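You operate a simulated robot arm through the tools that you are given. There is no shell and no other tool. Be economical: measure what you need, move in short steps, check, and stop when the job is done.

You run a simulated robot arm. Do the job below in one go: nothing can be reset, and whatever is moved stays where it is left.

TASK
Take the orange tape roll and put it on top of the brown parcel on the top of the repack table.
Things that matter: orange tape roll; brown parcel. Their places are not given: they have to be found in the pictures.

It is judged by the outcome, as a careful person would: the job done as asked, and still so three seconds after it is handed in. It fails if anything else is knocked over, pushed out of place, dropped, spilled or broken.

THE ROBOT
A 6-joint arm with a two-finger parallel gripper, fixed in place. Base frame: the origin is at the foot of the arm, x ahead of it, y to its left, z up; the work surface is at about z = 0. Lengths are in m, angles in rad, forces in N, time in s.
With the tool pointing down near the work surface it reaches from about 0.18 to 0.46 m from the base axis. Its first joint turns from -1.222 to 1.222 rad. Payload 1.9 kg.
The tool frame sits at the grasp point between the pads (the TCP): z along the fingers, y along the line on which they close. The tips reach 0.023 m beyond it. The gripper opens to 0.094 m. The fingers are 0.038 m wide and 0.01 m thick; the gripper's body (0.054 by 0.096 m) begins 0.039 m behind the TCP.
Orientation is that of the tool frame in the base frame, as [roll, pitch, yaw] about the fixed x, y, z axes, in that order (R = Rz(yaw) Ry(pitch) Rx(roll)). With the fingers straight down and closing along the base's y, the tool's x points along the base's -x, its y along +y and its z along -z.

THE INTERFACE
- The arm moves only by the tool play_rows. Its argument "deltas" is a list of rows, each a list of 7 numbers: the shift along the tool's x, y, z in m, then the turn, a rotation vector about the tool's x, y, z in rad, then the gripper command, from -1 (fully open) to 1 (shut), values between in proportion. In form: [[tx, ty, tz, ax, ay, az, fingers], ...]. A call has 1 to 10 rows; each row shifts and turns the commanded pose from where the row before left it, along the tool's axes as they then stand. A row lasts 0.2 s, in which the tool goes at most 0.05 m and 0.15 rad; a call with a longer step from one row to the next is refused whole, and so is a gripper value outside its range. Where a pose cannot be reached the arm comes as near as it can. A force on the tool above 40 N (or 10 N above the force at the start of the call, whichever is more), or a blocked arm, ends the call early, and 0.2 s more pass. The fingers move at their own pace (about 0.108 m/s each) and stop on an object; they squeeze with about 34 N. The grip force told is the motor's: it shows also when the fingers shut on nothing. Time passes only in rows, and 0.2 s behind the last, so rows that do not move let the fingers close. It gives the time, the measured TCP pose, the force on the tool (base axes), the opening and the grip force at its end, in the units of the frame above (readings bear some noise).
- Cameras (640 x 400 px; columns grow to the right, rows downward): "scene" is fixed at [0.0816, 0.3451, 0.4279]; the picture's right is [-0.40, -0.92, 0.00], its down [-0.49, 0.21, -0.85] and it looks along [0.78, -0.34, -0.53] (base axes); focal length 214 px, centre (320, 200). "wrist" rides on the gripper at [-0.039, 0, -0.044] in the tool frame; the picture's right is [0.00, -1.00, 0.00], its down [0.97, 0.00, -0.24] and it looks along [0.24, 0.00, 0.97] (tool axes); focal length 218 px, centre (320, 200).
- capture(camera): a new picture of that camera. It takes no simulated time.
- measure_at(camera, pixels): for up to 12 pixels [column, row] of the newest picture of that camera ("zoom" is the newest enlarged one), the place [x, y, z] in the base frame of the surface seen there, good to about 0.002 m. It takes no simulated time.
- close_up(camera, box): a new picture of the part [left, top, right, bottom] of that camera's present view, enlarged. It takes no simulated time.
- finish_job(): hands the job in; it is judged then, once.

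Go step by step. Measure first, check grasps and placings, and put right what went wrong. The budget is 60 turns and 20 pictures, counting those below and the enlarged ones. Unless the task says otherwise, let go and move clear before handing in, and close with one line.

The tools are called after ">>>" as name(argument=value, ...) on one line, values as JSON. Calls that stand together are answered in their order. play_rows: Moves the arm, as the interface text tells. Its arguments: {"type":"object","properties":{"deltas":{"type":"array","items":{"type":"array","items":{"type":"number"}}}},"required":["deltas"]} The other tools are called the same way: capture (camera) takes a picture; measure_at (camera, pixels) gives the place of the surface under pixels of a picture; close_up (camera, box) takes an enlarged picture of a part of a camera's view; finish_job () hands the job in.

At the start:

```text
clock: 0.0
tcp_pos: [0.1902, 0.265, 0.3348]
tcp_rot: [3.139, 0.0, -3.141]
contact_force: [-0.3, -0.6, 0.3]
grip_width: 0.094
finger_force: 0.0
```

scene: 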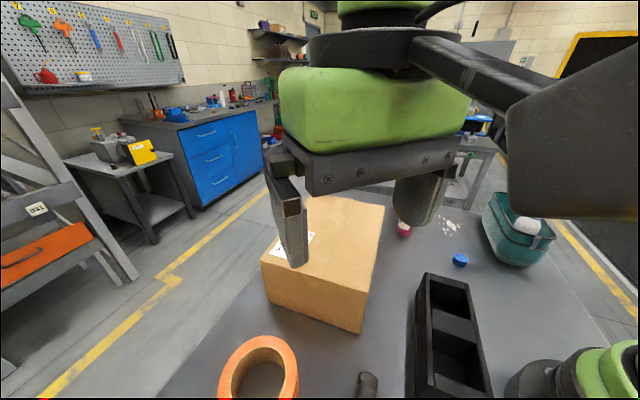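
wrist: 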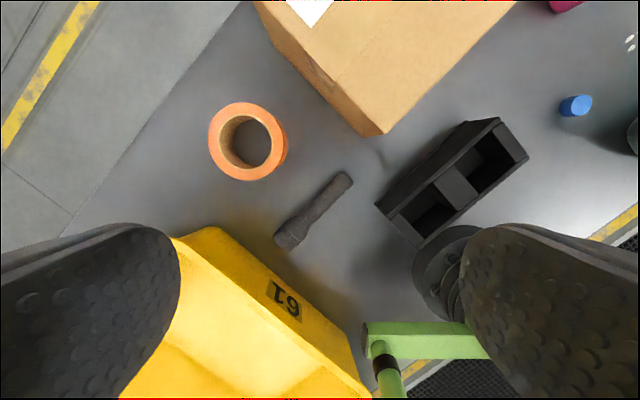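

The wrist picture shows the orange roll around (248,141), and the parcel at its top around (390,50). I'll measure both.

>>> measure_at(camera="wrist", pixels=[[214, 140], [284, 140], [248, 107], [248, 176], [248, 150], [375, 125], [262, 8], [400, 30], [480, 20], [340, 60], [320, 200], [230, 240]])

>>> measure_at(camera="scene", pixels=[[225, 375], [292, 375], [258, 341], [265, 265], [360, 330], [380, 207], [310, 200], [350, 250], [300, 240], [258, 380], [357, 300], [365, 380]])

```text
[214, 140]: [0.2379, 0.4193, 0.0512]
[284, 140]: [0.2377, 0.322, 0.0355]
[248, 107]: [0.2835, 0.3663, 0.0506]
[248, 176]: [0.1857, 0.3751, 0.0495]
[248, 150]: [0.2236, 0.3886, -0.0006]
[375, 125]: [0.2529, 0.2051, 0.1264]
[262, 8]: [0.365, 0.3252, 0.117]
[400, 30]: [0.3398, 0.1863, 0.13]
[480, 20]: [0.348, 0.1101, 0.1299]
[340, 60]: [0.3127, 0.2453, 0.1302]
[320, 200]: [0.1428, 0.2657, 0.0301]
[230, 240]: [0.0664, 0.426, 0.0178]
```

```text
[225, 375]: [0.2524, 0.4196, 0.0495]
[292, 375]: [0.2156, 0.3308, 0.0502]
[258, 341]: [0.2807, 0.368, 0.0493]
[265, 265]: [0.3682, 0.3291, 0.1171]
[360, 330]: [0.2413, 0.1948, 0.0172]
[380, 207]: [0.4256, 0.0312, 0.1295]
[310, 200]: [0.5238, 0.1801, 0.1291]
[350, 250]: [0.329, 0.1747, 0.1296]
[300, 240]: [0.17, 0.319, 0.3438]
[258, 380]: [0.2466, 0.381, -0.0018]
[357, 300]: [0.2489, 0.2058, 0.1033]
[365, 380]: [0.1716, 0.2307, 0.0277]
```

The roll is about 0.10 m across, too wide to span, so I'd grip its wall with one finger in the hole. I'll look closer for the wall thickness and neighbours.

>>> close_up(camera="wrist", box=[160, 80, 368, 260])

```text
2.22 times, centred on (264, 170) of wrist
```

zoom: 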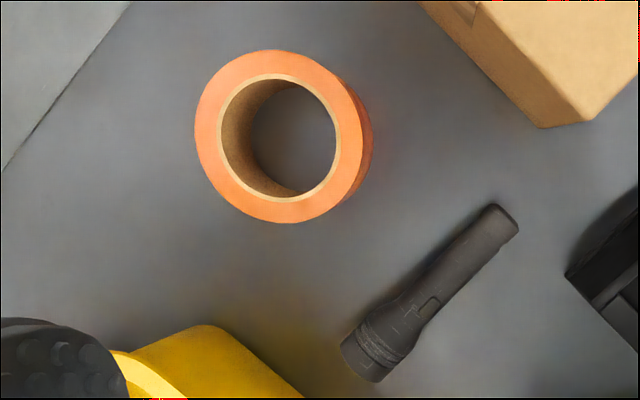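

>>> measure_at(camera="zoom", pixels=[[198, 136], [359, 136], [278, 54], [278, 219], [221, 136], [334, 136], [278, 77], [278, 198], [495, 212], [375, 340], [220, 335], [150, 370]])

>>> measure_at(camera="wrist", pixels=[[200, 232], [240, 260], [195, 260], [280, 300], [300, 290], [350, 380], [215, 300]])

```text
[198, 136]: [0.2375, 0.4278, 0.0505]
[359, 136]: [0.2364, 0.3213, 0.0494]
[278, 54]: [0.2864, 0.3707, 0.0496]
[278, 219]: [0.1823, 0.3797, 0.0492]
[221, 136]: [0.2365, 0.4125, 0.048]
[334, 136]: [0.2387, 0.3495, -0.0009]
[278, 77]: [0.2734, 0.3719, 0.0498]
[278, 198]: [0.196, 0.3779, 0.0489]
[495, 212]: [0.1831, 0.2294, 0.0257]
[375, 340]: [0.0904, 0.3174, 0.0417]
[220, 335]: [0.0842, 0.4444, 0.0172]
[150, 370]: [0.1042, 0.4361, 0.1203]
```

```text
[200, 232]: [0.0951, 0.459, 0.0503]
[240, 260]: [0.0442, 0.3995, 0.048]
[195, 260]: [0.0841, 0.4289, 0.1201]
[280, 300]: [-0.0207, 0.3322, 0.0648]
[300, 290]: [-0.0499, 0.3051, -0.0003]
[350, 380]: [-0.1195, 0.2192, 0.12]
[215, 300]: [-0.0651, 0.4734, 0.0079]
```

The roll's centre is (0.235, 0.3745), with outer R 0.053, inner R 0.038 and its top at 0.05. I'll grip the wall nearest the base at (0.211, 0.336), closing radially, with the fingers partly open to clear the torch. First I move above it.

>>> play_rows(deltas=[[-0.0103, 0.0355, 0, 0, 0, 0, -0.277], [-0.0103, 0.0355, 0, 0, 0, 0, -0.277], [0, 0, 0, 0, 0, 0.14, -0.277], [0, 0, 0, 0, 0, 0.14, -0.277], [0, 0, 0, 0, 0, 0.14, -0.277], [0, 0, 0, 0, 0, 0.14, -0.277], [0, 0, 0.045, 0, 0, 0, -0.277], [0, 0, 0.045, 0, 0, 0, -0.277], [0, 0, 0.045, 0, 0, 0, -0.277], [0, 0, 0.045, 0, 0, 0, -0.277]])

>>> capture(camera="wrist")

```text
clock: 2.2
tcp_pos: [0.2106, 0.3369, 0.1529]
tcp_rot: [3.14, -0.001, 2.581]
contact_force: [0.1, -0.7, -0.3]
grip_width: 0.0602
finger_force: 0.1
```

```text
16 pictures are left
```

wrist: 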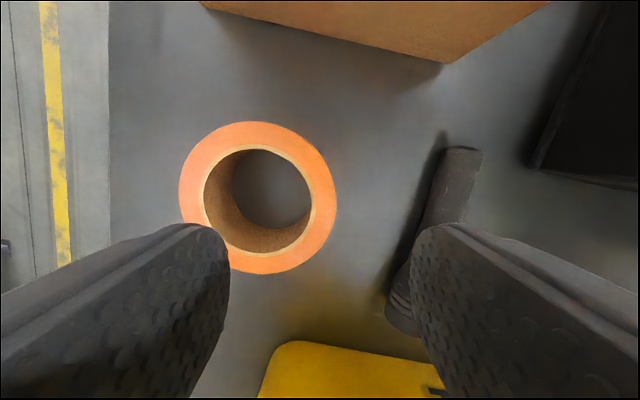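

The TCP projects onto the roll's near wall (about column 320, row 203), and the inner finger falls inside the hole (columns 263–277 of 205–310). I'm descending now, then closing.

>>> play_rows(deltas=[[0, 0, 0.04, 0, 0, 0, -0.277], [0, 0, 0.04, 0, 0, 0, -0.277], [0, 0, 0.025, 0, 0, 0, -0.277], [0, 0, 0.017, 0, 0, 0, -0.277], [0, 0, 0, 0, 0, 0, -0.277]])

```text
clock: 3.4
tcp_pos: [0.2109, 0.3384, 0.0324]
tcp_rot: [3.139, -0.001, 2.582]
contact_force: [-0.3, -0.2, -0.6]
grip_width: 0.0601
finger_force: 0.1
```

No contact on the way down, so I'm closing on the wall.

>>> play_rows(deltas=[[0, 0, 0, 0, 0, 0, 0.3], [0, 0, 0, 0, 0, 0, 1], [0, 0, 0, 0, 0, 0, 1], [0, 0, 0, 0, 0, 0, 1]])

>>> capture(camera="wrist")

```text
clock: 4.4
tcp_pos: [0.2096, 0.337, 0.033]
tcp_rot: [3.14, -0.002, 2.583]
contact_force: [0.3, -0.7, 0.4]
grip_width: 0.0204
finger_force: 34.1
```

```text
15 pictures are left
```

wrist: 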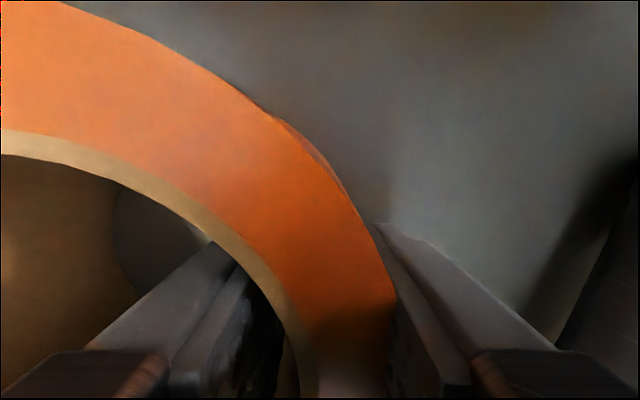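

The wall is gripped (opening 0.0204, as expected, with 34 N), so I'm lifting straight up.

>>> play_rows(deltas=[[0, 0, -0.015, 0, 0, 0, 1], [0, 0, -0.03, 0, 0, 0, 1], [0, 0, -0.04, 0, 0, 0, 1], [0, 0, -0.045, 0, 0, 0, 1], [0, 0, -0.045, 0, 0, 0, 1], [0, 0, -0.03, 0, 0, 0, 1], [0, 0, 0, 0, 0, 0, 1]])

>>> capture(camera="scene")

```text
clock: 6.0
tcp_pos: [0.2104, 0.3376, 0.2388]
tcp_rot: [3.139, -0.003, 2.582]
contact_force: [-0.4, 0.3, -2.2]
grip_width: 0.0203
finger_force: 34.0
```

```text
14 pictures are left
```

scene: 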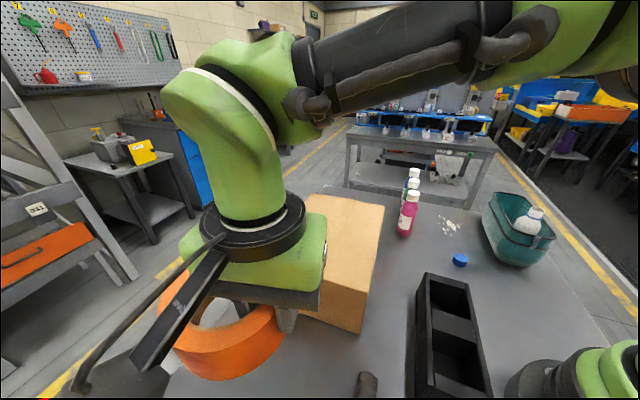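

The roll hangs level with its bottom at about 0.206, above the parcel top at 0.13. I'm aiming for a roll centre of (0.387, 0.189) near the middle of the parcel, so the TCP goes to (0.362, 0.152) with the same orientation.

>>> play_rows(deltas=[[-0.0379, -0.0128, 0, 0, 0, 0, 1], [-0.0379, -0.0128, 0, 0, 0, 0, 1], [-0.0379, -0.0128, 0, 0, 0, 0, 1], [-0.0379, -0.0128, 0, 0, 0, 0, 1], [-0.0379, -0.0128, 0, 0, 0, 0, 1], [-0.0379, -0.0128, 0, 0, 0, 0, 1], [0, 0, 0, 0, 0, 0, 1]])

>>> capture(camera="scene")

>>> capture(camera="wrist")

```text
clock: 7.6
tcp_pos: [0.3627, 0.1489, 0.2352]
tcp_rot: [3.139, -0.002, 2.581]
contact_force: [-0.2, 0.7, -1.5]
grip_width: 0.0202
finger_force: 34.0
```

```text
13 pictures are left
```

scene: 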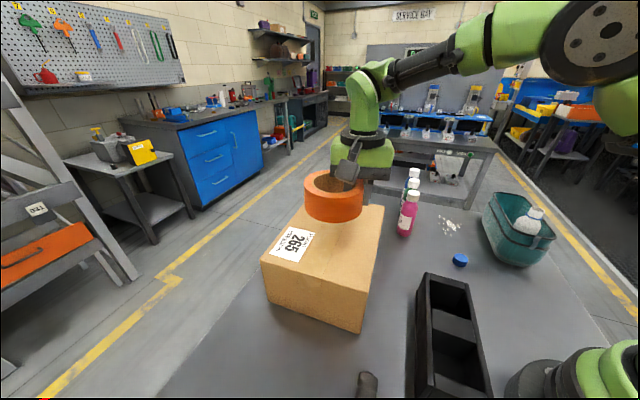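

```text
12 pictures are left
```

wrist: 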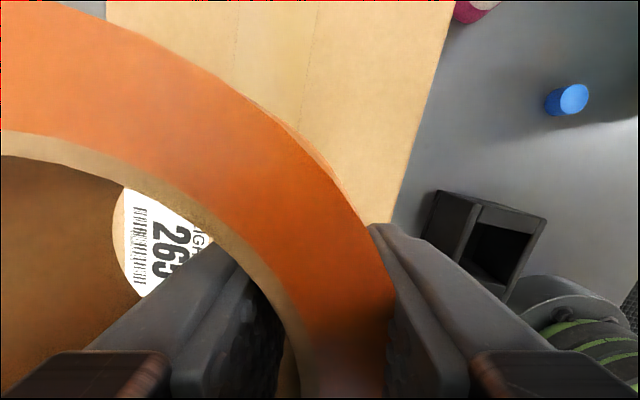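

The roll hangs over the parcel. I'll check the parcel's corners and the roll's position.

>>> measure_at(camera="scene", pixels=[[263, 262], [356, 294], [382, 208], [308, 183], [358, 200], [332, 174], [334, 217], [300, 215]])

```text
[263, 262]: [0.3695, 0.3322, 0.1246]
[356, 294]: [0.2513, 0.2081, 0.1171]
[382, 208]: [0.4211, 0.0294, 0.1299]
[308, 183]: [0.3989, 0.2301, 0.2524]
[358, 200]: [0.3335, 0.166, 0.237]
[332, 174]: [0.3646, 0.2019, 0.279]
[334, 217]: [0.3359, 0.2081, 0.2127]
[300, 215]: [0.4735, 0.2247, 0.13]
```

The roll's centre is about (0.387, 0.187), well inside the parcel's top. I'll lower to just above contact (TCP about 0.168).

>>> play_rows(deltas=[[0, 0, 0.03, 0, 0, 0, 1], [0, 0, 0.025, 0, 0, 0, 1], [0, 0, 0.01, 0, 0, 0, 1], [0, 0, 0, 0, 0, 0, 1]])

>>> close_up(camera="scene", box=[240, 130, 440, 255])

```text
clock: 8.6
tcp_pos: [0.3624, 0.1506, 0.1717]
tcp_rot: [3.139, -0.002, 2.58]
contact_force: [0.1, 0.7, -2.0]
grip_width: 0.0201
finger_force: 33.7
```

```text
3.20 times, centred on (340, 192) of scene
```

zoom: 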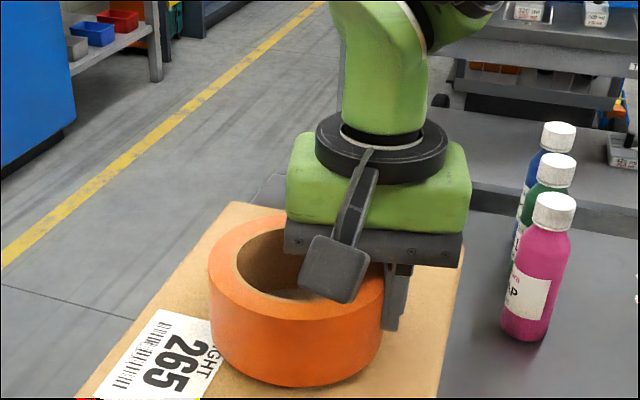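

The roll is just above the parcel, still with no contact force. I'll take small steps until it touches.

>>> play_rows(deltas=[[0, 0, 0.003, 0, 0, 0, 1], [0, 0, 0.003, 0, 0, 0, 1], [0, 0, 0, 0, 0, 0, 1]])

```text
clock: 9.4
tcp_pos: [0.3626, 0.1498, 0.1654]
tcp_rot: [3.139, -0.001, 2.583]
contact_force: [-0.9, -0.9, -2.3]
grip_width: 0.02
finger_force: 34.5
```

>>> play_rows(deltas=[[0, 0, 0.0015, 0, 0, 0, 1], [0, 0, 0.0015, 0, 0, 0, 1], [0, 0, 0, 0, 0, 0, 1]])

```text
clock: 10.2
tcp_pos: [0.3625, 0.1516, 0.1622]
tcp_rot: [3.139, -0.001, 2.582]
contact_force: [0.4, -0.3, -0.8]
grip_width: 0.0201
finger_force: 33.8
```

The load has dropped from -2.2 to -0.8 N, so the roll is touching. I'll settle it 1 mm more and open gently to 0.06.

>>> play_rows(deltas=[[0, 0, 0.001, 0, 0, 0, 1], [0, 0, 0, 0, 0, 0, 0.5], [0, 0, 0, 0, 0, 0, 0.2], [0, 0, 0, 0, 0, 0, -0.15], [0, 0, 0, 0, 0, 0, -0.15]])

>>> capture(camera="wrist")

```text
clock: 11.4
tcp_pos: [0.3622, 0.1517, 0.1623]
tcp_rot: [3.139, 0.0, 2.582]
contact_force: [-0.3, 0.4, -0.7]
grip_width: 0.054
finger_force: 0.1
```

```text
10 pictures are left
```

wrist: 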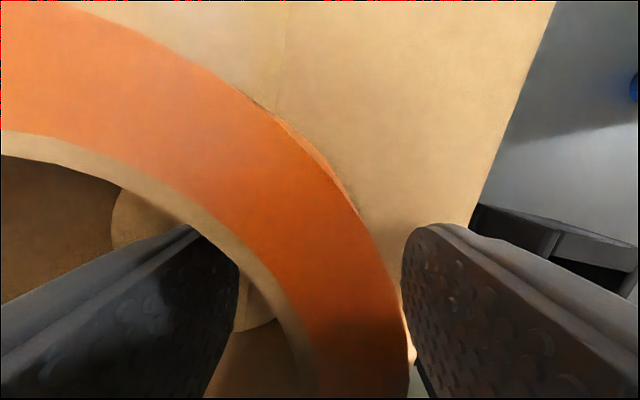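

The roll is released, with gaps on both sides of the wall. I'm lifting straight up.

>>> play_rows(deltas=[[0, 0, -0.01, 0, 0, 0, -0.15], [0, 0, -0.02, 0, 0, 0, -0.15], [0, 0, -0.035, 0, 0, 0, -0.15], [0, 0, -0.04, 0, 0, 0, -0.15], [0, 0, -0.04, 0, 0, 0, -0.15], [0, 0, 0, 0, 0, 0, -0.15]])

>>> capture(camera="scene")

```text
clock: 12.8
tcp_pos: [0.3633, 0.1508, 0.3081]
tcp_rot: [3.141, 0.0, 2.581]
contact_force: [0.5, -0.2, 0.7]
grip_width: 0.0538
finger_force: 0.0
```

```text
9 pictures are left
```

scene: 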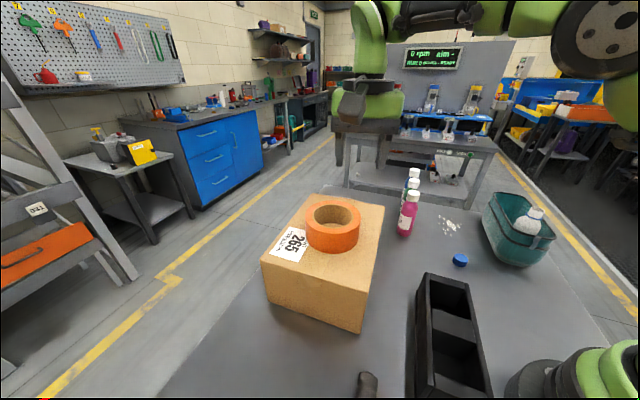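

The roll sits flat on the parcel at about (333,225), the gripper is clear and nothing else has moved, so I'm handing in.

>>> finish_job()

```text
The job is handed in.
```

The orange tape roll is lying flat near the middle of the brown parcel's top, the gripper is clear of it, and the last picture shows nothing else disturbed.
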